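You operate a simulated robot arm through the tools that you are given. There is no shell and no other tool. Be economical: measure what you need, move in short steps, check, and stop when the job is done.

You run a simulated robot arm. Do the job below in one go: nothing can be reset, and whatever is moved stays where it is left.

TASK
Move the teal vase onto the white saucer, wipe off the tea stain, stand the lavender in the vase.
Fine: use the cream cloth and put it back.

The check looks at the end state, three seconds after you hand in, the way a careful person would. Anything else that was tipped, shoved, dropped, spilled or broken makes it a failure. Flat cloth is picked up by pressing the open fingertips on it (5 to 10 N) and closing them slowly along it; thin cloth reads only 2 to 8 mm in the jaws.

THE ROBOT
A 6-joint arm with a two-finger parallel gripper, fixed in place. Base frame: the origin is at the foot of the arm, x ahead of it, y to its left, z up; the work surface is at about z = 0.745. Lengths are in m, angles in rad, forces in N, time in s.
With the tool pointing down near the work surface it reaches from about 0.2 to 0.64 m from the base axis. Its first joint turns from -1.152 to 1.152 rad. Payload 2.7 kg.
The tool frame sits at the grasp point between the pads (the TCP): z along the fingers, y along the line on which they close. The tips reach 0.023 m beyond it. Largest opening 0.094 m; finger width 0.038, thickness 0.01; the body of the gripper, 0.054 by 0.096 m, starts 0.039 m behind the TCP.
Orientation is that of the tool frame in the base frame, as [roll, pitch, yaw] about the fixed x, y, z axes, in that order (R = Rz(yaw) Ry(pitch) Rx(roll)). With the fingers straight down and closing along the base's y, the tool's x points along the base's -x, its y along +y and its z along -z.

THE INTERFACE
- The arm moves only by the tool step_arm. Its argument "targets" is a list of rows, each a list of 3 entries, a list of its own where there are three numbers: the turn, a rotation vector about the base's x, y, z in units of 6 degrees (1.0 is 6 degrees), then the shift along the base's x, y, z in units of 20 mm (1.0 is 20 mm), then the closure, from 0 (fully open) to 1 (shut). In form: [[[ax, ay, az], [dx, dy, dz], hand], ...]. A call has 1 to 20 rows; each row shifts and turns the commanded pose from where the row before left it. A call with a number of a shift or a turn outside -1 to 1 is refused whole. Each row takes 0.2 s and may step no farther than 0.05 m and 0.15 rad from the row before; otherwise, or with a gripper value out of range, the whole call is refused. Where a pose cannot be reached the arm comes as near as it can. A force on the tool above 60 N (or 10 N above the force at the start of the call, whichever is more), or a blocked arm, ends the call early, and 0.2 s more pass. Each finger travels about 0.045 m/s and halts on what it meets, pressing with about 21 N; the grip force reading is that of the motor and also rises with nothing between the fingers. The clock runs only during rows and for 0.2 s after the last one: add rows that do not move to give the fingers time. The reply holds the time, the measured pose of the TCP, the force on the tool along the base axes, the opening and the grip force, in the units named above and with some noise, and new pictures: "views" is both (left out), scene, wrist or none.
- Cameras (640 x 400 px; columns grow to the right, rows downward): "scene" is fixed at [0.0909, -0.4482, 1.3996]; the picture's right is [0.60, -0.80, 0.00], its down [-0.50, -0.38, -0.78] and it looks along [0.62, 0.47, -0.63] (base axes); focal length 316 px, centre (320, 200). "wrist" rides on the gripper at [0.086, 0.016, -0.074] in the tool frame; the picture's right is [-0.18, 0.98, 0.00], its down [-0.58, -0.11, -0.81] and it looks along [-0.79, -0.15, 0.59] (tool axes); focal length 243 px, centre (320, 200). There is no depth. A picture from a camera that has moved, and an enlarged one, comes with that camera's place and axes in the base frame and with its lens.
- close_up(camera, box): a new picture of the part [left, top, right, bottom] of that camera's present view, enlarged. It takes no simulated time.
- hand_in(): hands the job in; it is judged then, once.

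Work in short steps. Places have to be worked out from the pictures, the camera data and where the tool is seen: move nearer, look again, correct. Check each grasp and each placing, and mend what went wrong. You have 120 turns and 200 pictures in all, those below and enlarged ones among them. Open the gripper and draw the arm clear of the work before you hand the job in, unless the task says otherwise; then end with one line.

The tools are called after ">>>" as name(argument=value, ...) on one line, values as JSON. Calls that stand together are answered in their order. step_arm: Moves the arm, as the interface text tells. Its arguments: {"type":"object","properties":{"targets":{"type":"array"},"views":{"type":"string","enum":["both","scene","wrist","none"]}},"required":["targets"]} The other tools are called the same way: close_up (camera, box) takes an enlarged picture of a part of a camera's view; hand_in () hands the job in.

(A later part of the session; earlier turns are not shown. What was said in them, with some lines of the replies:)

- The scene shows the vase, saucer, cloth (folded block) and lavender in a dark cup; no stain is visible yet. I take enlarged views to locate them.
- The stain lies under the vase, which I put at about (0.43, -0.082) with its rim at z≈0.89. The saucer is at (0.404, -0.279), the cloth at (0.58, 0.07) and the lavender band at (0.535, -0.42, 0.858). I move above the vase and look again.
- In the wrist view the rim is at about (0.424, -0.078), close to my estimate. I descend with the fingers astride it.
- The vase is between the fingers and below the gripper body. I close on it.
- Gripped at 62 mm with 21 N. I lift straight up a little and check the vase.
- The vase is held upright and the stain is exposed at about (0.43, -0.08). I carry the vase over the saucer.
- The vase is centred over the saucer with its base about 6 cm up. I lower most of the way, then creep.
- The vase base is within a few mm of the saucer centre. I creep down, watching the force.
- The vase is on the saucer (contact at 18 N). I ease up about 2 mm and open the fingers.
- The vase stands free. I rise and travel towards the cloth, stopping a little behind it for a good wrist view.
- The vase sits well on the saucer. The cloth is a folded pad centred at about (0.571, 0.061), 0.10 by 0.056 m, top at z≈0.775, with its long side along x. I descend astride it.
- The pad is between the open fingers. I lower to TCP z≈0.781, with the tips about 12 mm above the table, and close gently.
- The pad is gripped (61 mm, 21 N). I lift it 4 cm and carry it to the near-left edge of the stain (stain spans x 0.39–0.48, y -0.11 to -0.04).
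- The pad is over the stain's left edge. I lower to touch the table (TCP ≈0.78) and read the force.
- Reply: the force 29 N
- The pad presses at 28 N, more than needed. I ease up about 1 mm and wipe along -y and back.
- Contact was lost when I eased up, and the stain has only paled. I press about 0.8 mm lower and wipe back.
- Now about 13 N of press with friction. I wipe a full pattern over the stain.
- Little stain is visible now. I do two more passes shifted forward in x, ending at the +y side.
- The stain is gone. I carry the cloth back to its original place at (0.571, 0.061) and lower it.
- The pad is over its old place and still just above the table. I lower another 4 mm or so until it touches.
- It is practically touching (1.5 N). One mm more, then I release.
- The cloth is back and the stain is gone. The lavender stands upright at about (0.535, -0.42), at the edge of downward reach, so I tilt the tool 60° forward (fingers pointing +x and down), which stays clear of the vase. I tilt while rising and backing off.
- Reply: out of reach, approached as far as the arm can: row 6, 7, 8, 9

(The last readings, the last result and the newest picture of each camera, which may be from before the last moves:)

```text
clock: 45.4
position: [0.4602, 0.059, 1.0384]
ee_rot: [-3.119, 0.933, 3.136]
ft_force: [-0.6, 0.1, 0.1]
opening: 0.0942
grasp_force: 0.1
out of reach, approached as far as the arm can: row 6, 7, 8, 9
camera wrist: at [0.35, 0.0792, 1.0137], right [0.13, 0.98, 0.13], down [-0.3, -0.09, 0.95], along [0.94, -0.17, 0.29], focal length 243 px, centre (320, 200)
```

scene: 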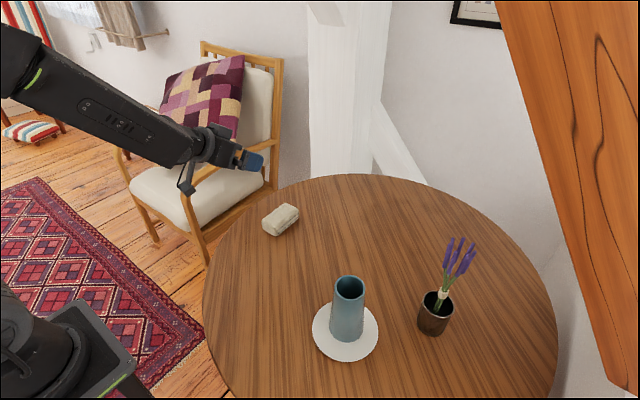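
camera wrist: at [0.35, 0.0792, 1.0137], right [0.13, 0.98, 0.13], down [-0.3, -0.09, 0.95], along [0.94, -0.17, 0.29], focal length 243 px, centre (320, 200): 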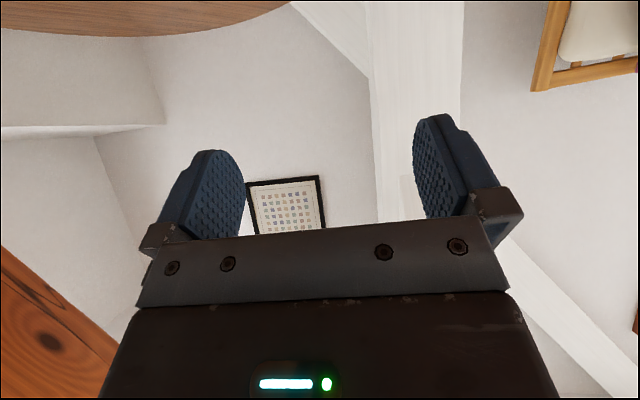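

Some rows were out of reach here, since the tool is nearly in line with the forearm. I move towards -y in moderate steps and watch the pose.

>>> step_arm(targets=[[[0, 0, 0], [0, -0.7, 0], 0], [[0, 0, 0], [0, -0.7, 0], 0], [[0, 0, 0], [0, -0.7, 0], 0], [[0, 0, 0], [0, -0.7, 0], 0], [[0, 0, 0], [0, -0.7, 0], 0], [[0, 0, 0], [0, -0.7, 0], 0], [[0, 0, 0], [0, 0, 0], 0]], views="scene")

```text
clock: 47.0
position: [0.458, 0.0523, 1.0371]
ee_rot: [-3.108, 0.931, 3.137]
ft_force: [0.1, 0.7, 0.1]
opening: 0.0941
grasp_force: 0.0
out of reach, approached as far as the arm can: row 1, 2, 3, 4, 5, 6
```

scene: 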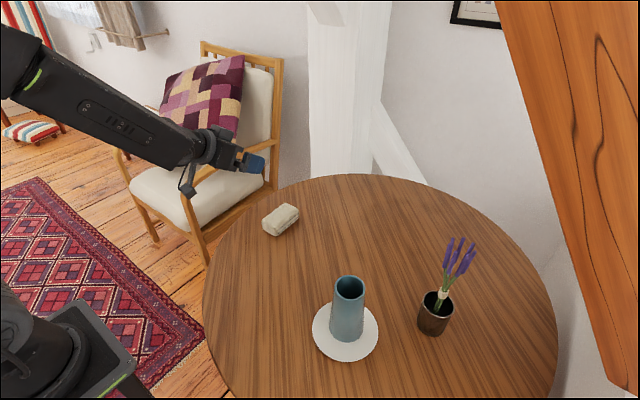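

The arm hardly moved, so it is caught at a wrist singularity. I undo part of the tilt and read the pose.

>>> step_arm(targets=[[[0, 1, 0], [0, 0, 0], 0], [[0, 1, 0], [0, 0, 0], 0], [[0, 1, 0], [0, 0, 0], 0], [[0, 1, 0], [0, 0, 0], 0], [[0, 0, 0], [0, 0, 0], 0]], views="none")

```text
clock: 48.2
position: [0.4722, 0.0385, 1.0491]
ee_rot: [-3.056, 0.672, 3.128]
ft_force: [-0.3, 0.4, -0.7]
opening: 0.0942
grasp_force: 0.0
out of reach, approached as far as the arm can: row 3, 4
```

I go back further towards vertical to restore a clean pose.

>>> step_arm(targets=[[[0, 1, 0], [0, 0, 0], 0], [[0, 1, 0], [0, 0, 0], 0], [[0, 1, 0], [0, 0, 0], 0], [[0, 1, 0], [0, 0, 0], 0], [[0, 0, 0], [0, 0, 0], 0], [[0, 0, 0], [0, 0, 0], 0]], views="scene")

```text
clock: 49.6
position: [0.4729, 0.0386, 1.0489]
ee_rot: [-3.048, 0.254, 3.129]
ft_force: [-0.1, -0.3, -0.3]
opening: 0.0939
grasp_force: 0.0
```

scene: 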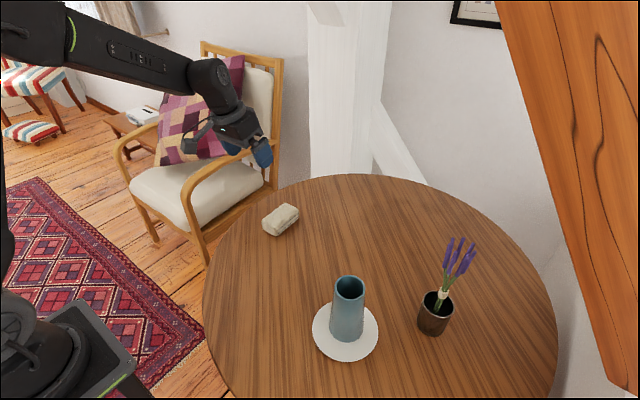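

The singularity comes from having the tool in line with the forearm. I travel to the lavender side with little tilt first, correcting the small roll error, and tilt there where the wrist is turned sideways.

>>> step_arm(targets=[[[0.86, 0, 0.22], [0, 0, 0], 0], [[0, 0, 0], [-0.1, -1, 0], 0], [[0, 0, 0], [-0.1, -1, 0], 0], [[0, 0, 0], [-0.1, -1, 0], 0], [[0, 0, 0], [-0.1, -1, 0], 0], [[0, 0, 0], [-0.1, -1, 0], 0], [[0, 0, 0], [-0.1, -1, 0], 0], [[0, 0, 0], [-0.1, -1, 0], 0], [[0, 0, 0], [-0.1, -1, 0], 0], [[0, 0, 0], [-0.1, -1, 0], 0], [[0, 0, 0], [-0.1, -1, 0], 0], [[0, 0, 0], [-0.1, -1, 0], 0], [[0, 0, 0], [-0.1, -1, 0], 0], [[0, 0, 0], [-0.1, -1, 0], 0], [[0, 0, 0], [-0.1, -1, 0], 0], [[0, 0, 0], [-0.1, -1, 0], 0], [[0, 0, 0], [-0.1, -1, 0], 0], [[0, 0, 0], [-0.1, -1, 0], 0], [[0, 0, 0], [-0.1, -1, 0], 0], [[0, 0, 0], [-0.1, -1, 0], 0]], views="none")

>>> step_arm(targets=[[[0, 0, 0], [0, -1, 0], 0], [[0, 0, 0], [0, -1, 0], 0], [[0, 0, 0], [0, -1, 0], 0], [[0, 0, 0], [0, -0.9, 0], 0], [[0, 0, 0], [0, 0, 0], 0]])

```text
clock: 53.8
position: [0.4338, -0.341, 1.0507]
ee_rot: [3.138, 0.254, 3.129]
ft_force: [0.6, 0.6, 0.1]
opening: 0.0942
grasp_force: 0.0
```

```text
clock: 55.0
position: [0.4332, -0.4189, 1.049]
ee_rot: [3.14, 0.252, 3.129]
ft_force: [0.0, 0.1, 0.5]
opening: 0.0942
grasp_force: 0.1
camera wrist: at [0.3325, -0.4007, 1.1013], right [0.19, 0.98, 0.05], down [0.36, -0.11, 0.93], along [0.91, -0.16, -0.38], focal length 243 px, centre (320, 200)
```

scene: 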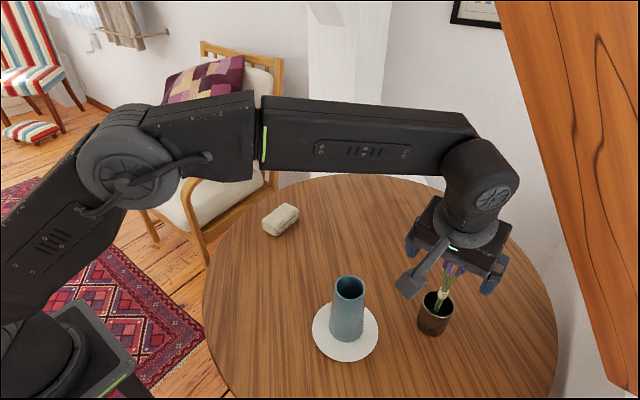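
wrist: 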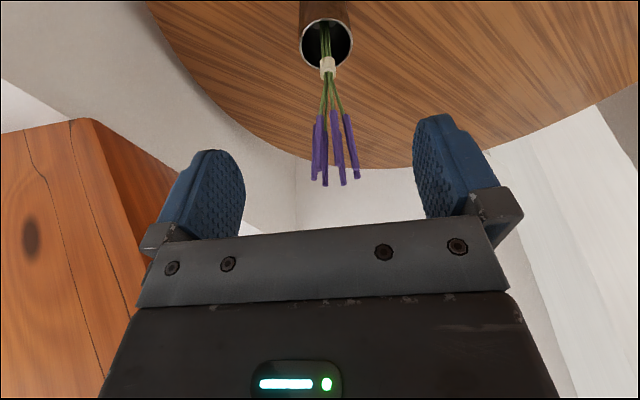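

Now there is a clear view: band at (0.531, -0.419, 0.858), the bunch vertical, flower heads starting at z≈0.92 with the tops at 1.00. I tilt further here, checking reach.

>>> step_arm(targets=[[[0, -0.95, 0], [-0.1, 0, 0], 0], [[0, -0.95, 0], [-0.1, 0, 0], 0], [[0, -0.95, 0], [-0.1, 0, 0], 0], [[0, -0.95, 0], [-0.1, 0, 0], 0], [[0, -0.95, 0], [-0.1, 0, 0], 0], [[0, -0.95, 0], [-0.1, 0, 0], 0], [[0, -0.95, 0], [-0.1, 0, 0], 0], [[0, -0.95, 0], [-0.1, 0, 0], 0], [[0, 0, 0], [0, 0, 0], 0]])

```text
clock: 57.0
position: [0.4189, -0.419, 1.0484]
ee_rot: [3.123, 1.048, 3.117]
ft_force: [0.8, 0.1, 0.2]
opening: 0.0939
grasp_force: 0.1
camera wrist: at [0.3117, -0.4006, 1.0119], right [0.1, 0.98, 0.17], down [-0.41, -0.11, 0.9], along [0.91, -0.16, 0.39], focal length 243 px, centre (320, 200)
```

scene: 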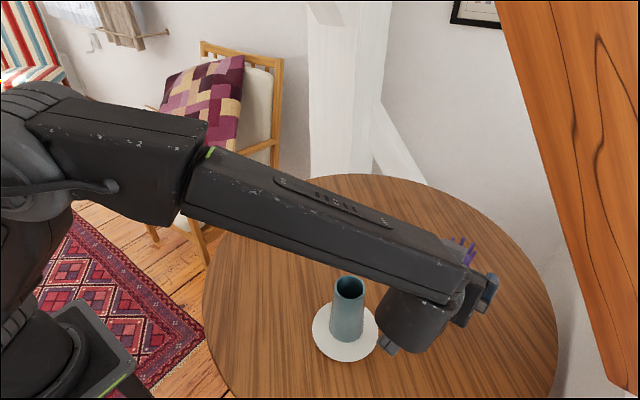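
wrist: 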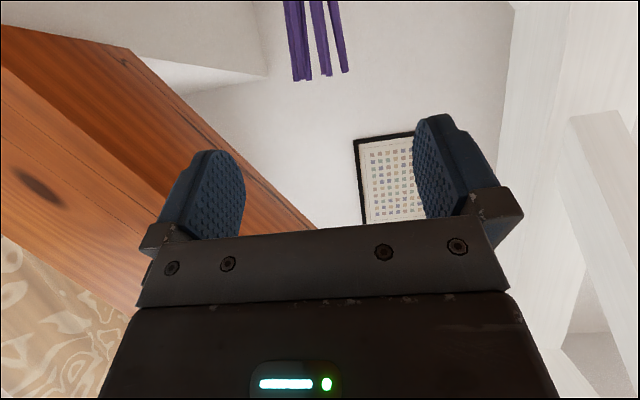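

Full 60° tilt reached. I descend in place (x≈0.42, well behind the bunch) to z≈0.893.

>>> step_arm(targets=[[[0, 0, 0], [0, 0, -0.97], 0], [[0, 0, 0], [0, 0, -0.97], 0], [[0, 0, 0], [0, 0, -0.97], 0], [[0, 0, 0], [0, 0, -0.97], 0], [[0, 0, 0], [0, 0, -0.97], 0], [[0, 0, 0], [0, 0, -0.97], 0], [[0, 0, 0], [0, 0, -0.97], 0], [[0, 0, 0], [0, 0, -0.97], 0], [[0, 0, 0], [0, 0, 0], 0]])

```text
clock: 59.0
position: [0.4177, -0.4193, 0.8923]
ee_rot: [3.124, 1.049, 3.119]
ft_force: [0.8, -0.4, -0.1]
opening: 0.0941
grasp_force: 0.1
camera wrist: at [0.3113, -0.4013, 0.8551], right [0.1, 0.98, 0.17], down [-0.41, -0.11, 0.91], along [0.91, -0.16, 0.39], focal length 243 px, centre (320, 200)
```

scene: 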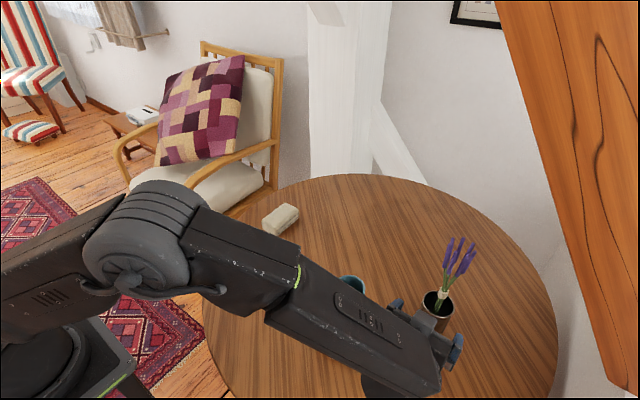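
wrist: 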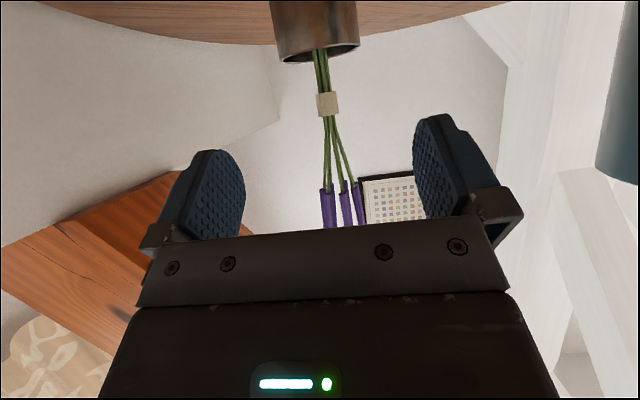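

The stems and band are in clear view, with flower heads starting at z≈0.94. I advance to x≈0.522 at z≈0.90 so the stems lie between the pads.

>>> step_arm(targets=[[[0, 0, 0], [0.8, 0, 0.1], 0], [[0, 0, 0], [0.8, 0, 0.1], 0], [[0, 0, 0], [0.8, 0, 0.1], 0], [[0, 0, 0], [0.8, 0, 0.1], 0], [[0, 0, 0], [0.8, 0, 0], 0], [[0, 0, 0], [0.6, 0, 0], 0], [[0, 0, 0], [0.6, 0, 0], 0], [[0, 0, 0], [0, 0, 0], 0]])

>>> close_up(camera="scene", box=[360, 220, 520, 350])

```text
clock: 60.8
position: [0.5226, -0.419, 0.9016]
ee_rot: [3.123, 1.047, 3.117]
ft_force: [-0.6, 0.6, 0.0]
opening: 0.0939
grasp_force: 0.0
camera wrist: at [0.4151, -0.4009, 0.8645], right [0.1, 0.98, 0.17], down [-0.41, -0.11, 0.91], along [0.91, -0.16, 0.39], focal length 243 px, centre (320, 200)
```

scene: 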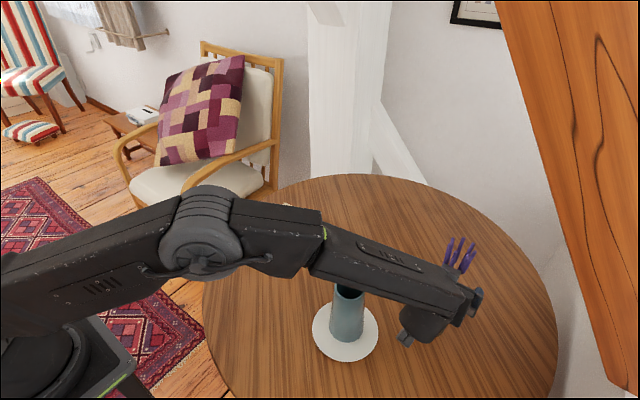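
wrist: 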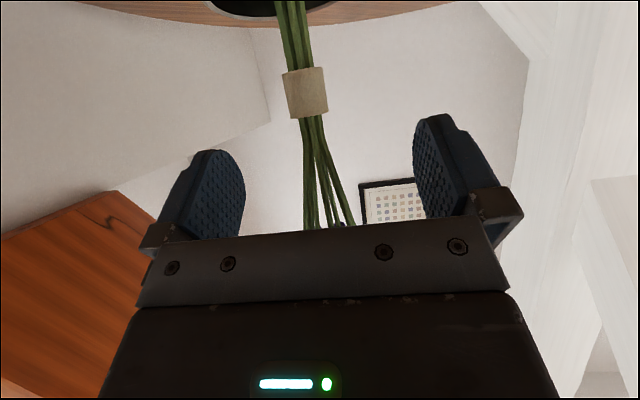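

```text
3.08 times, centred on (440, 285) of scene
camera zoom: at [0.0909, -0.4482, 1.3996], right [0.6, -0.8, 0.0], down [-0.5, -0.38, -0.78], along [0.62, 0.47, -0.63], focal length 971 px, centre (-49, -62)
```

zoom: 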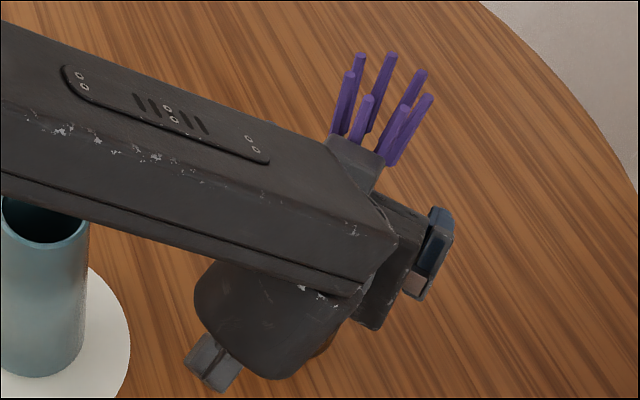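

The stems are centred between the pads at y≈-0.419, and the flowers are clear of the gripper. I close slowly.

>>> step_arm(targets=[[[0, 0, 0], [0, 0, 0], 0.2], [[0, 0, 0], [0, 0, 0], 0.4], [[0, 0, 0], [0, 0, 0], 0.6], [[0, 0, 0], [0, 0, 0], 0.75], [[0, 0, 0], [0, 0, 0], 0.9], [[0, 0, 0], [0, 0, 0], 1], [[0, 0, 0], [0, 0, 0], 1], [[0, 0, 0], [0, 0, 0], 1]])

>>> close_up(camera="scene", box=[360, 220, 520, 350])

```text
clock: 62.6
position: [0.5227, -0.419, 0.9024]
ee_rot: [3.121, 1.05, 3.117]
ft_force: [0.4, 0.1, 0.2]
opening: 0.0356
grasp_force: 20.7
camera wrist: at [0.415, -0.401, 0.8646], right [0.1, 0.98, 0.17], down [-0.41, -0.11, 0.91], along [0.91, -0.16, 0.39], focal length 243 px, centre (320, 200)
```

scene: 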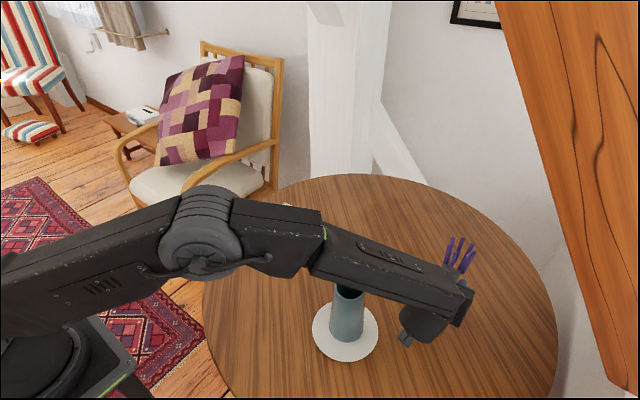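
wrist: 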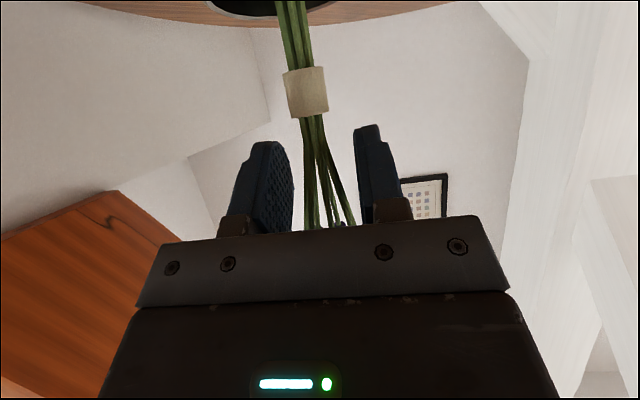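

```text
3.08 times, centred on (440, 285) of scene
camera zoom: at [0.0909, -0.4482, 1.3996], right [0.6, -0.8, 0.0], down [-0.5, -0.38, -0.78], along [0.62, 0.47, -0.63], focal length 971 px, centre (-49, -62)
```

zoom: 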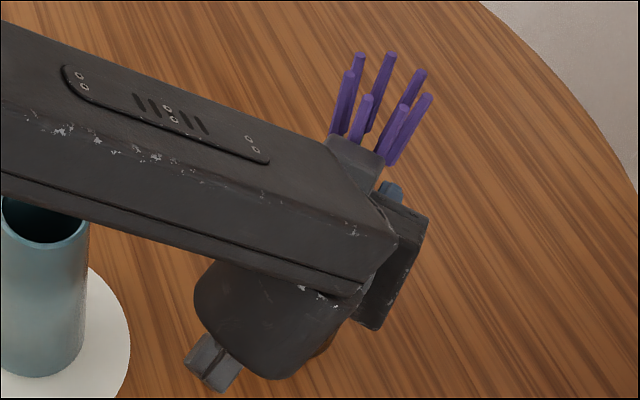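

The fingers stopped at 36 mm, probably on the spread of the heads rather than the bundled stems. I reopen, lower 24 mm to the tied band and close there for a firm grip.

>>> step_arm(targets=[[[0, 0, 0], [0, 0, 0], 0.3], [[0, 0, 0], [0, 0, 0], 0.1], [[0, 0, 0], [0, 0, 0], 0.1], [[0, 0, 0], [0, 0, -0.6], 0.1], [[0, 0, 0], [0, 0, -0.6], 0.1], [[0, 0, 0], [0, 0, 0], 0.3], [[0, 0, 0], [0, 0, 0], 0.5], [[0, 0, 0], [0, 0, 0], 0.65], [[0, 0, 0], [0, 0, 0], 0.8], [[0, 0, 0], [0, 0, 0], 0.9], [[0, 0, 0], [0, 0, 0], 1], [[0, 0, 0], [0, 0, 0], 1], [[0, 0, 0], [0, 0, 0], 1]])

>>> close_up(camera="wrist", box=[200, 0, 460, 240])

```text
clock: 65.4
position: [0.5229, -0.4198, 0.8766]
ee_rot: [3.123, 1.05, 3.121]
ft_force: [-0.1, 0.1, 0.0]
opening: 0.0153
grasp_force: 20.6
camera wrist: at [0.415, -0.4007, 0.8398], right [0.1, 0.98, 0.17], down [-0.41, -0.11, 0.91], along [0.91, -0.16, 0.39], focal length 243 px, centre (320, 200)
```

scene: 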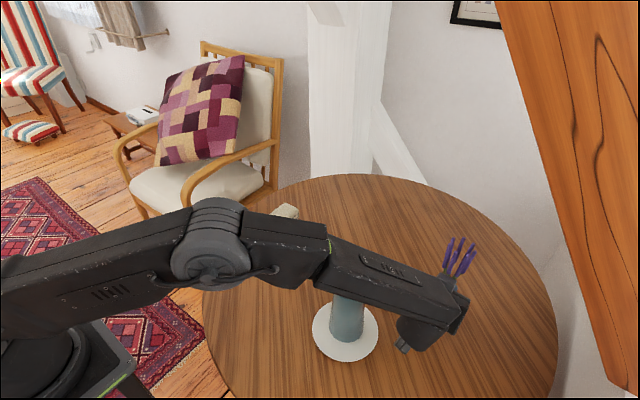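
wrist: 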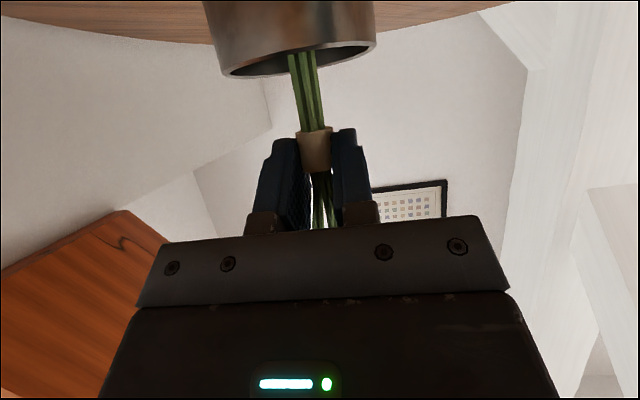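

```text
1.67 times, centred on (330, 120) of wrist
camera zoom: at [0.415, -0.4007, 0.8398], right [0.1, 0.98, 0.17], down [-0.41, -0.11, 0.91], along [0.91, -0.16, 0.39], focal length 404 px, centre (303, 333)
```

zoom: 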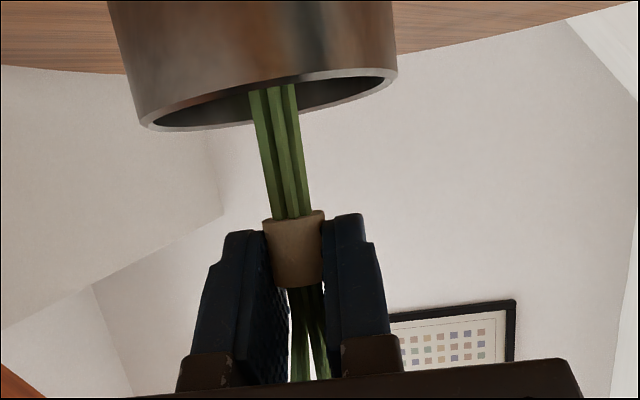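

The band is firmly held at 15 mm. I lift straight up slowly to draw the stems out of the cup.

>>> step_arm(targets=[[[0, 0, 0], [0, 0, 0.4], 1], [[0, 0, 0], [0, 0, 0.6], 1], [[0, 0, 0], [0, 0, 0.9], 1], [[0, 0, 0], [0, 0, 0.9], 1], [[0, 0, 0], [0, 0, 0.9], 1], [[0, 0, 0], [0, 0, 0.9], 1], [[0, 0, 0], [0, 0, 0.9], 1], [[0, 0, 0], [0, 0, 0.9], 1], [[0, 0, 0], [0, 0, 0.9], 1], [[0, 0, 0], [0, 0, 0.9], 1], [[0, 0, 0], [0, 0, 0.9], 1], [[0, 0, 0], [0, 0, 0], 1]])

>>> close_up(camera="scene", box=[300, 140, 560, 350])

```text
clock: 68.0
position: [0.5231, -0.4187, 1.0608]
ee_rot: [3.123, 1.048, 3.12]
ft_force: [0.5, 0.0, -0.2]
opening: 0.0149
grasp_force: 21.2
camera wrist: at [0.4157, -0.3998, 1.0227], right [0.1, 0.98, 0.17], down [-0.41, -0.11, 0.91], along [0.91, -0.16, 0.39], focal length 243 px, centre (320, 200)
```

scene: 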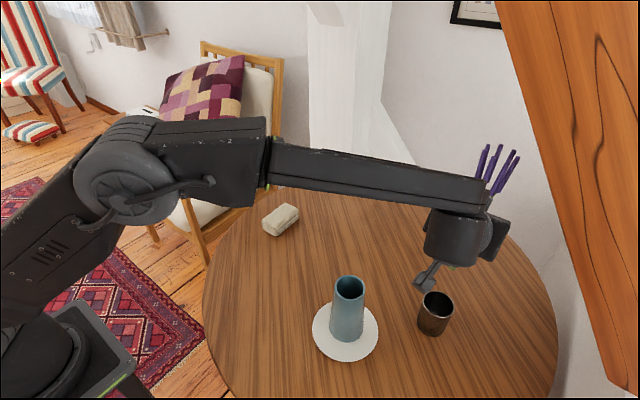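
wrist: 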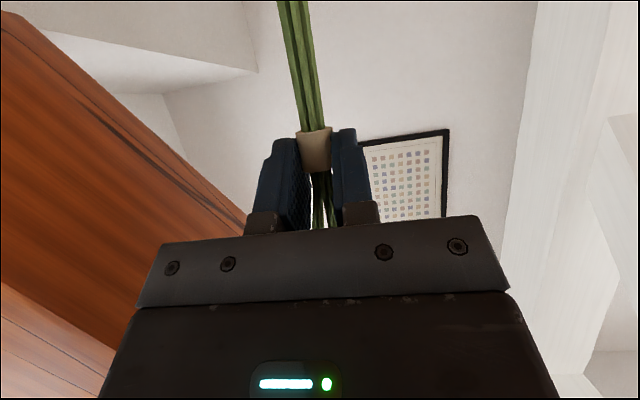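

```text
1.90 times, centred on (430, 245) of scene
camera zoom: at [0.0909, -0.4482, 1.3996], right [0.6, -0.8, 0.0], down [-0.5, -0.38, -0.78], along [0.62, 0.47, -0.63], focal length 601 px, centre (110, 114)
```

zoom: 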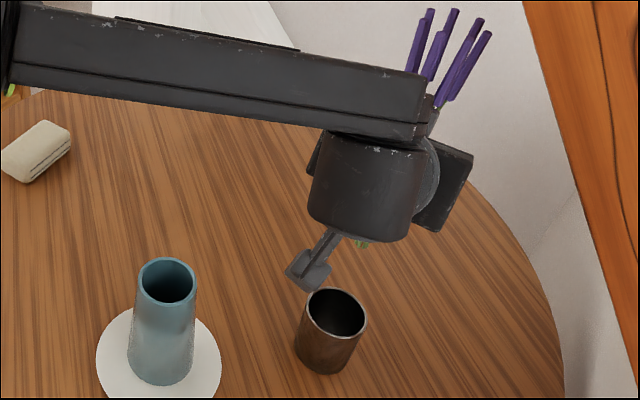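

The lavender is out and upright, its stem end about 0.124 m below the TCP, at z≈0.937. The vase mouth is at about (0.407, -0.279), z≈0.904. I carry the stems over it.

>>> step_arm(targets=[[[0, 0, 0], [-0.775, 0.875, 0.1], 1], [[0, 0, 0], [-0.775, 0.875, 0.1], 1], [[0, 0, 0], [-0.775, 0.875, 0.1], 1], [[0, 0, 0], [-0.775, 0.875, 0], 1], [[0, 0, 0], [-0.775, 0.875, 0], 1], [[0, 0, 0], [-0.775, 0.875, 0], 1], [[0, 0, 0], [-0.775, 0.875, 0], 1], [[0, 0, 0], [-0.775, 0.875, 0], 1], [[0, 0, 0], [0, 0, 0], 1]])

>>> close_up(camera="scene", box=[260, 160, 460, 380])

```text
clock: 70.0
position: [0.3983, -0.2785, 1.0668]
ee_rot: [3.125, 1.049, 3.12]
ft_force: [-0.1, -0.9, -0.5]
opening: 0.0153
grasp_force: 20.8
camera wrist: at [0.2905, -0.2602, 1.0292], right [0.1, 0.98, 0.17], down [-0.41, -0.11, 0.91], along [0.91, -0.16, 0.39], focal length 243 px, centre (320, 200)
```

scene: 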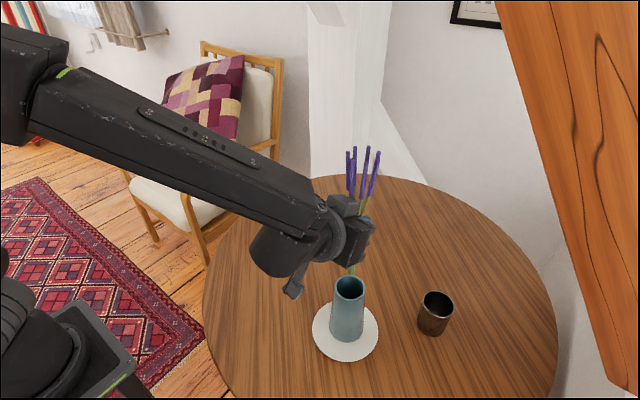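
wrist: 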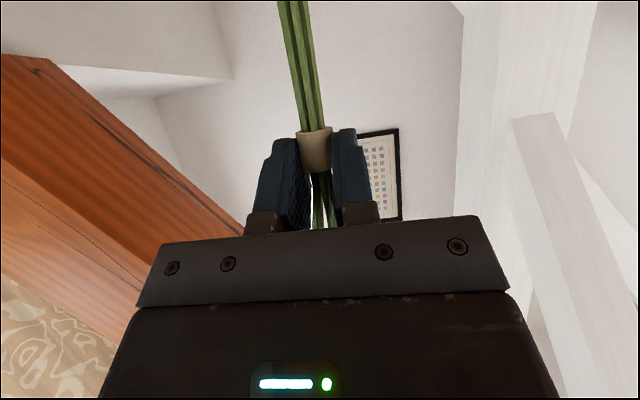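

```text
1.82 times, centred on (360, 270) of scene
camera zoom: at [0.0909, -0.4482, 1.3996], right [0.6, -0.8, 0.0], down [-0.5, -0.38, -0.78], along [0.62, 0.47, -0.63], focal length 574 px, centre (247, 73)
```

zoom: 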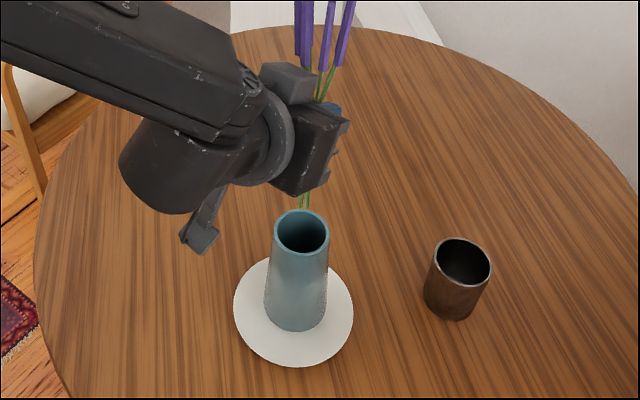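

The stem end projects to (0.406, -0.278) and the mouth centre to (0.406, -0.279), so they are aligned. I lower 6 cm and check that the stems have entered.

>>> step_arm(targets=[[[0, 0, 0], [0, 0, -0.6], 1], [[0, 0, 0], [0, 0, -0.6], 1], [[0, 0, 0], [0, 0, -0.6], 1], [[0, 0, 0], [0, 0, -0.6], 1], [[0, 0, 0], [0, 0, -0.6], 1], [[0, 0, 0], [0, 0, 0], 1]])

>>> close_up(camera="scene", box=[290, 200, 410, 380])

```text
clock: 71.4
position: [0.3977, -0.2787, 1.0057]
ee_rot: [3.123, 1.051, 3.118]
ft_force: [-0.2, 0.6, 0.9]
opening: 0.0152
grasp_force: 21.2
camera wrist: at [0.2906, -0.2602, 0.9689], right [0.1, 0.98, 0.17], down [-0.41, -0.11, 0.91], along [0.91, -0.16, 0.39], focal length 243 px, centre (320, 200)
```

scene: 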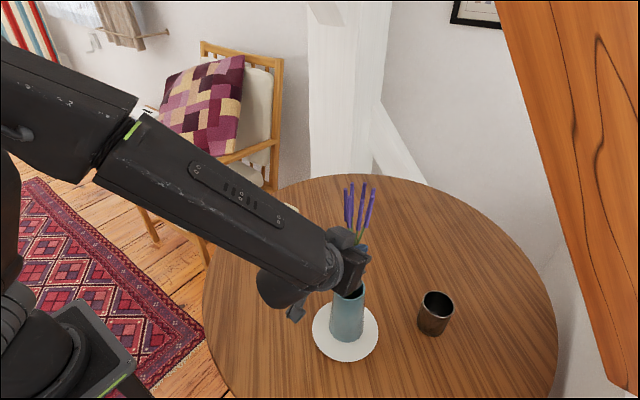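
wrist: 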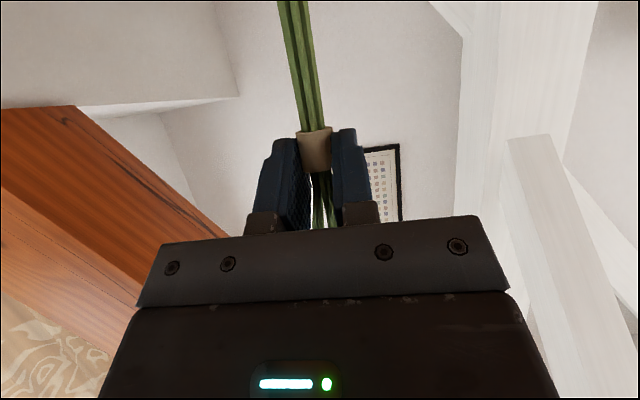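

```text
2.22 times, centred on (350, 290) of scene
camera zoom: at [0.0909, -0.4482, 1.3996], right [0.6, -0.8, 0.0], down [-0.5, -0.38, -0.78], along [0.62, 0.47, -0.63], focal length 702 px, centre (253, 0)
```

zoom: 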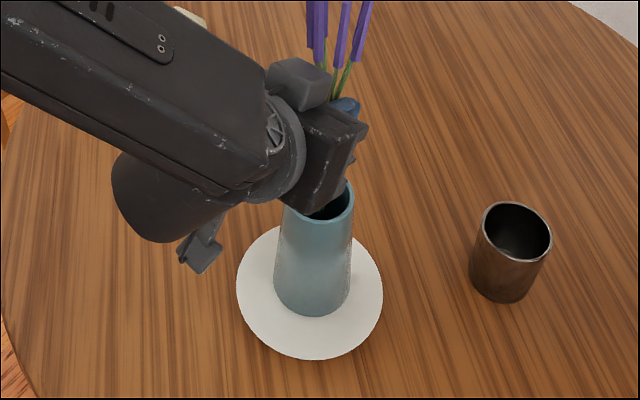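

No contact force, and the stems have entered the mouth. I lower another 5 cm to z≈0.956 and look from the wrist.

>>> step_arm(targets=[[[0, 0, 0], [0, 0, -0.5], 1], [[0, 0, 0], [0, 0, -0.5], 1], [[0, 0, 0], [0, 0, -0.5], 1], [[0, 0, 0], [0, 0, -0.5], 1], [[0, 0, 0], [0, 0, -0.5], 1], [[0, 0, 0], [0, 0, 0], 1]], views="wrist")

>>> close_up(camera="scene", box=[290, 200, 410, 380])

```text
clock: 72.8
position: [0.3987, -0.2802, 0.9552]
ee_rot: [3.121, 1.049, 3.117]
ft_force: [-0.5, 0.5, -0.8]
opening: 0.0152
grasp_force: 20.6
camera wrist: at [0.2913, -0.2606, 0.9185], right [0.1, 0.98, 0.17], down [-0.41, -0.11, 0.91], along [0.91, -0.16, 0.39], focal length 243 px, centre (320, 200)
```

wrist: 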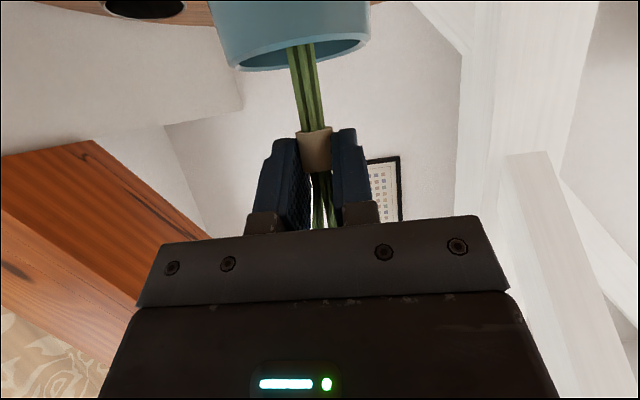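

```text
2.22 times, centred on (350, 290) of scene
camera zoom: at [0.0909, -0.4482, 1.3996], right [0.6, -0.8, 0.0], down [-0.5, -0.38, -0.78], along [0.62, 0.47, -0.63], focal length 702 px, centre (253, 0)
```

zoom: 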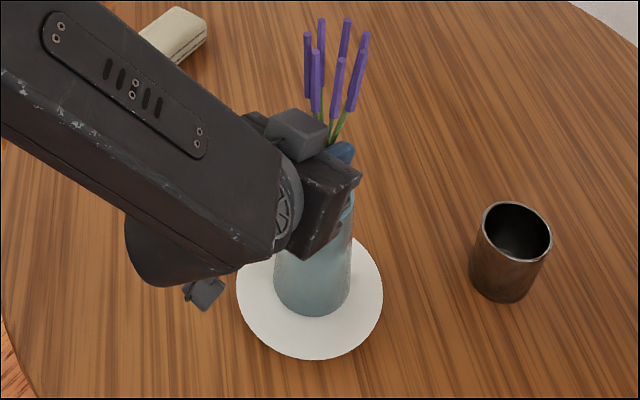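

The stems are about 7 cm inside, centred in the mouth. I lower 16 mm more, so the fingertips just clear the rim, then open.

>>> step_arm(targets=[[[0, 0, 0], [0, 0, -0.4], 1], [[0, 0, 0], [0, 0, -0.4], 1], [[0, 0, 0], [0, 0, 0], 1]], views="wrist")

```text
clock: 73.6
position: [0.3966, -0.2797, 0.9395]
ee_rot: [3.124, 1.048, 3.12]
ft_force: [0.7, -0.3, -0.4]
opening: 0.0152
grasp_force: 21.5
camera wrist: at [0.2904, -0.2609, 0.9031], right [0.1, 0.98, 0.17], down [-0.41, -0.11, 0.91], along [0.91, -0.16, 0.39], focal length 243 px, centre (320, 200)
```

wrist: 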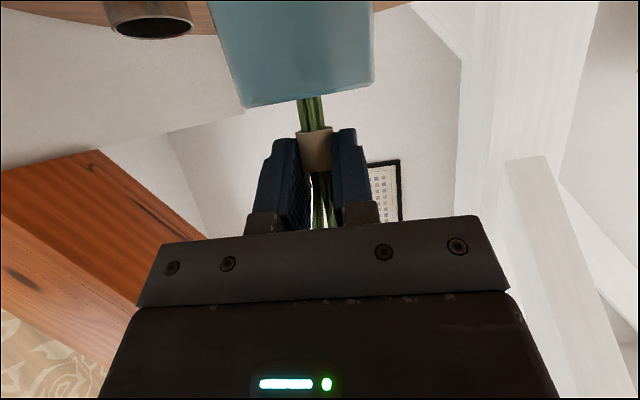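

There are still about 12 mm between the fingertips and the rim. I lower 6 mm more and open the fingers gently.

>>> step_arm(targets=[[[0, 0, 0], [0, 0, -0.3], 1], [[0, 0, 0], [0, 0, 0], 1], [[0, 0, 0], [0, 0, 0], 0.7], [[0, 0, 0], [0, 0, 0], 0.4], [[0, 0, 0], [0, 0, 0], 0.2], [[0, 0, 0], [0, 0, 0], 0], [[0, 0, 0], [0, 0, 0], 0], [[0, 0, 0], [0, 0, 0], 0]])

>>> close_up(camera="scene", box=[290, 200, 410, 380])

```text
clock: 75.4
position: [0.3968, -0.2802, 0.9336]
ee_rot: [3.121, 1.05, 3.117]
ft_force: [0.5, 0.7, -1.2]
opening: 0.094
grasp_force: 0.1
camera wrist: at [0.2901, -0.2611, 0.8971], right [0.1, 0.98, 0.17], down [-0.41, -0.11, 0.91], along [0.91, -0.16, 0.39], focal length 243 px, centre (320, 200)
```

scene: 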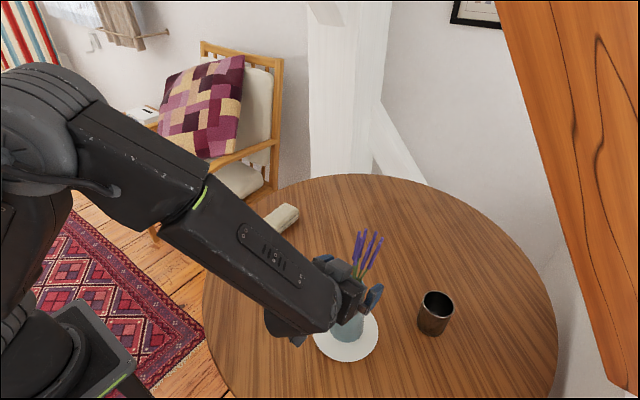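
wrist: 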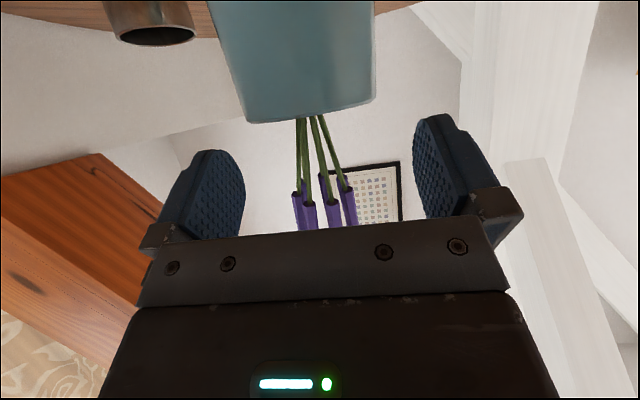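

```text
2.22 times, centred on (350, 290) of scene
camera zoom: at [0.0909, -0.4482, 1.3996], right [0.6, -0.8, 0.0], down [-0.5, -0.38, -0.78], along [0.62, 0.47, -0.63], focal length 702 px, centre (253, 0)
```

zoom: 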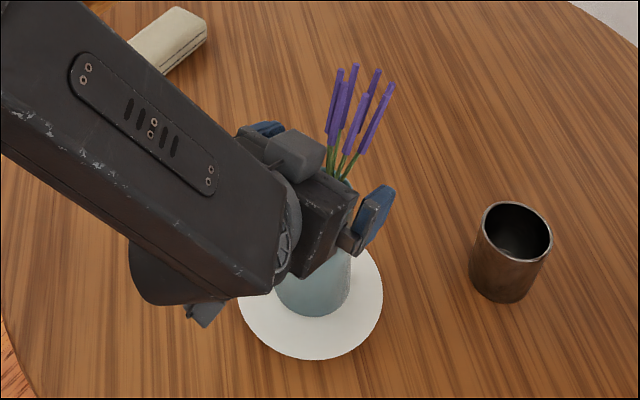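

The lavender stands in the vase with the heads above the rim. I withdraw backwards along the tool axis, then up.

>>> step_arm(targets=[[[0, 0, 0], [-0.6, 0, 0.35], 0], [[0, 0, 0], [-0.6, 0, 0.35], 0], [[0, 0, 0], [-0.6, 0, 0.35], 0], [[0, 0, 0], [-0.6, 0, 0.35], 0], [[0, 0, 0], [-0.6, 0, 0.35], 0], [[0, 0, 0], [-0.6, 0, 0.35], 0], [[0, 0, 0], [0, 0, 0], 0]])

```text
clock: 77.0
position: [0.3277, -0.278, 0.9769]
ee_rot: [3.124, 1.049, 3.116]
ft_force: [0.2, -0.1, -0.1]
opening: 0.0939
grasp_force: 0.0
camera wrist: at [0.2198, -0.2599, 0.9396], right [0.1, 0.98, 0.17], down [-0.41, -0.11, 0.91], along [0.91, -0.16, 0.39], focal length 243 px, centre (320, 200)
```

scene: 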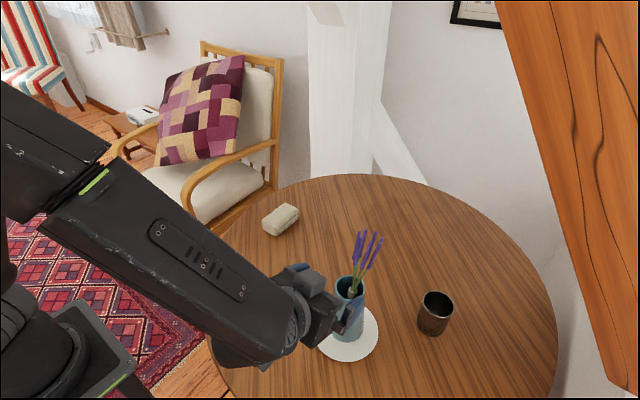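
wrist: 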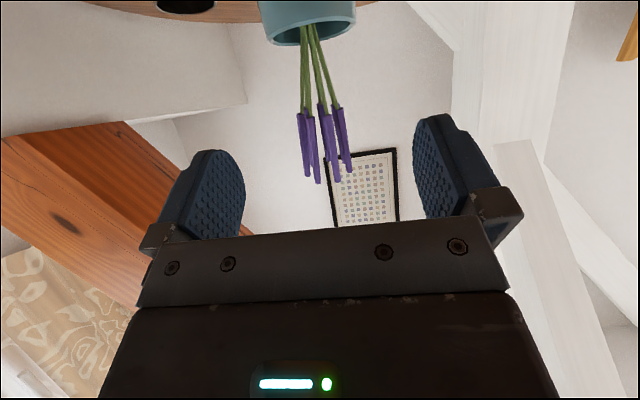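

The fingers are clear of the flowers. I rise another 12 cm and check the whole scene.

>>> step_arm(targets=[[[0, 0, 0], [0, 0, 0.9], 0], [[0, 0, 0], [0, 0, 0.9], 0], [[0, 0, 0], [0, 0, 0.9], 0], [[0, 0, 0], [0, 0, 0.9], 0], [[0, 0, 0], [0, 0, 0.9], 0], [[0, 0, 0], [0, 0, 0.9], 0], [[0, 0, 0], [0, 0, 0.9], 0], [[0, 0, 0], [0, 0, 0], 0]])

>>> close_up(camera="scene", box=[240, 180, 480, 380])

```text
clock: 78.8
position: [0.3276, -0.2793, 1.1016]
ee_rot: [3.124, 1.049, 3.118]
ft_force: [-0.3, -0.5, 0.1]
opening: 0.0937
grasp_force: 0.2
camera wrist: at [0.2201, -0.261, 1.0655], right [0.1, 0.98, 0.17], down [-0.41, -0.11, 0.91], along [0.91, -0.16, 0.39], focal length 243 px, centre (320, 200)
```

scene: 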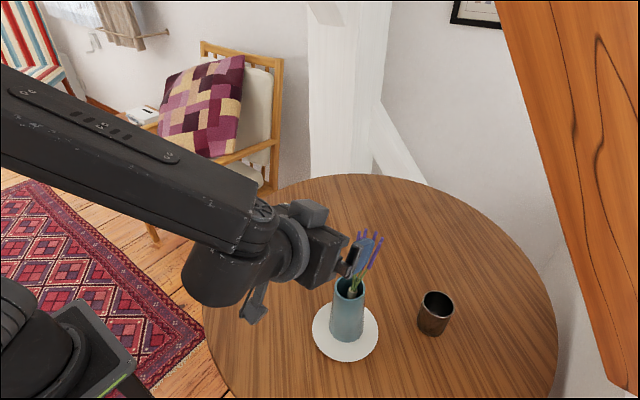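
wrist: 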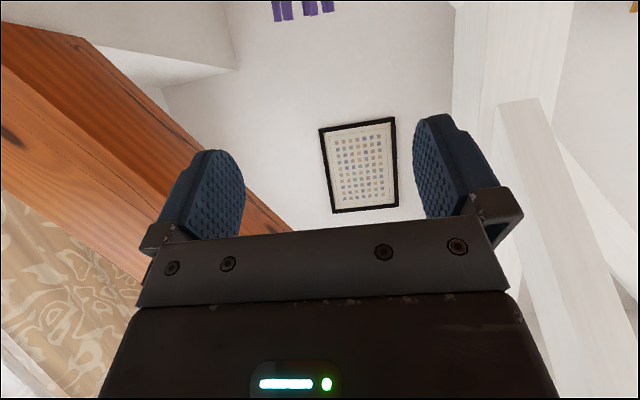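

```text
2.00 times, centred on (360, 280) of scene
camera zoom: at [0.0909, -0.4482, 1.3996], right [0.6, -0.8, 0.0], down [-0.5, -0.38, -0.78], along [0.62, 0.47, -0.63], focal length 631 px, centre (240, 40)
```

zoom: 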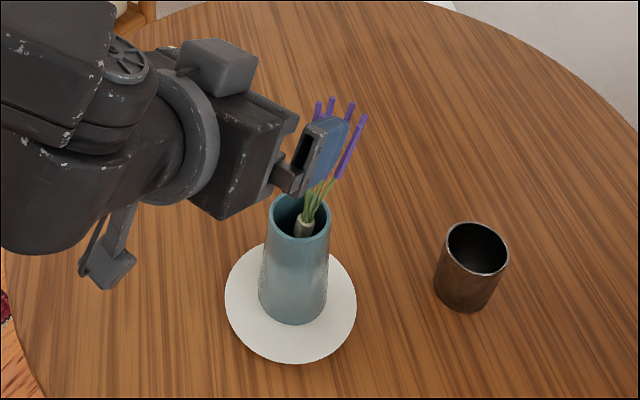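

All looks good. I swing the arm aside towards +y while returning the tool to vertical, for a last unobstructed look.

>>> step_arm(targets=[[[0, 1, 0], [0, 0, 0], 0], [[0, 1, 0], [0, 0, 0], 0], [[0, 1, 0], [0, 0.7, 0], 0], [[0, 1, 0], [0, 0.7, 0], 0], [[0, 1, 0], [0, 0.7, 0], 0], [[0, 1, 0], [0, 0.8, 0], 0], [[0, 1, 0], [0, 0.8, 0], 0], [[0, 1, 0], [0, 0.8, 0], 0], [[0, 1, 0], [0, 0.9, 0], 0], [[0, 1, 0], [0, 0.9, 0], 0], [[0, 0, 0], [0, 1, 0], 0], [[0, 0, 0], [0, 1, 0], 0], [[0, 0, 0], [0, 1, 0], 0], [[0, 0, 0], [0, 1, 0], 0], [[0, 0, 0], [0, 0, 0], 0]])

>>> close_up(camera="scene", box=[230, 180, 480, 380])

```text
clock: 82.0
position: [0.3274, -0.0718, 1.102]
ee_rot: [-3.141, 0.002, 3.13]
ft_force: [-0.4, 0.1, 0.3]
opening: 0.0942
grasp_force: 0.2
camera wrist: at [0.2409, -0.0538, 1.1772], right [0.2, 0.98, 0.0], down [0.58, -0.11, 0.81], along [0.79, -0.16, -0.59], focal length 243 px, centre (320, 200)
```

scene: 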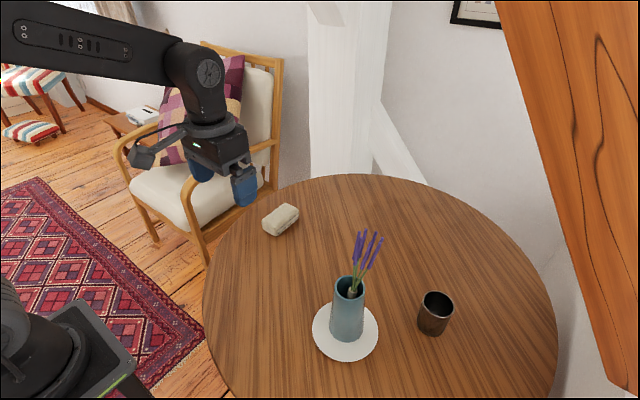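
wrist: 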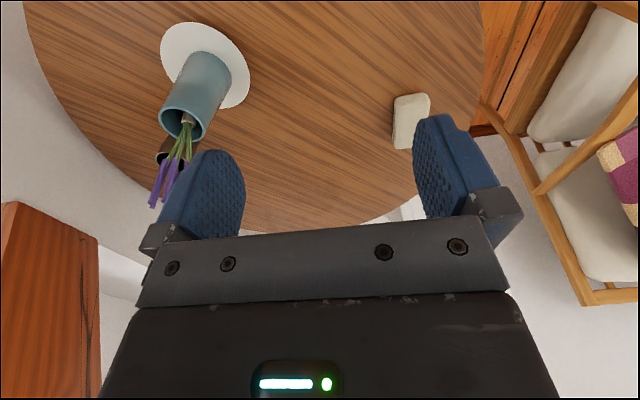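

```text
2.00 times, centred on (355, 280) of scene
camera zoom: at [0.0909, -0.4482, 1.3996], right [0.6, -0.8, 0.0], down [-0.5, -0.38, -0.78], along [0.62, 0.47, -0.63], focal length 631 px, centre (250, 40)
```

zoom: 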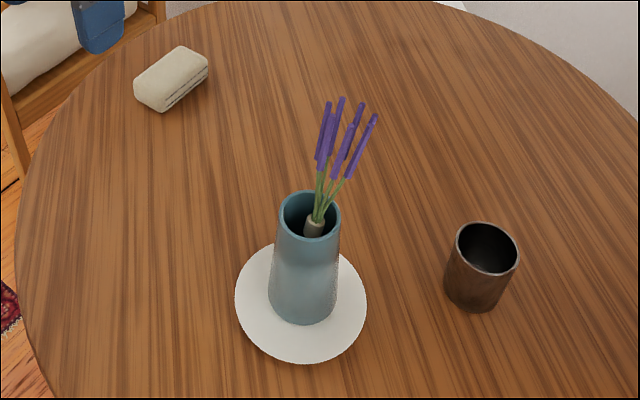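

The vase is on the saucer with the lavender standing in it, the cloth is back and the cup is upright. I take one last close look at the stain area.

>>> close_up(camera="scene", box=[245, 245, 325, 305])

```text
6.67 times, centred on (285, 275) of scene
camera zoom: at [0.0909, -0.4482, 1.3996], right [0.6, -0.8, 0.0], down [-0.5, -0.38, -0.78], along [0.62, 0.47, -0.63], focal length 2105 px, centre (553, -300)
```

zoom: 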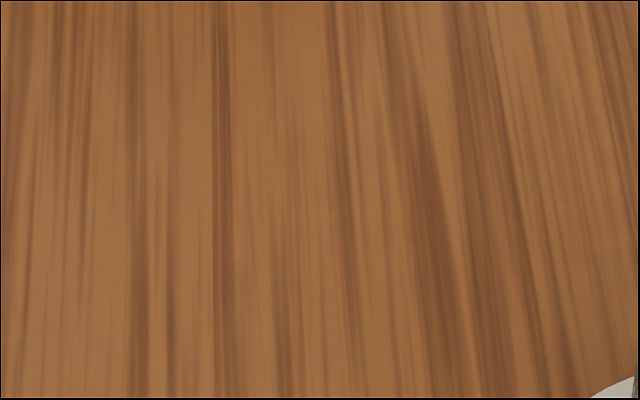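

The wood is clean, the gripper is open and the arm is clear. I hand the job in.

>>> hand_in()

```text
The job is handed in.
```

The teal vase is on the white saucer with the lavender standing in it, the tea stain is wiped off, and the cream cloth is back in its place.
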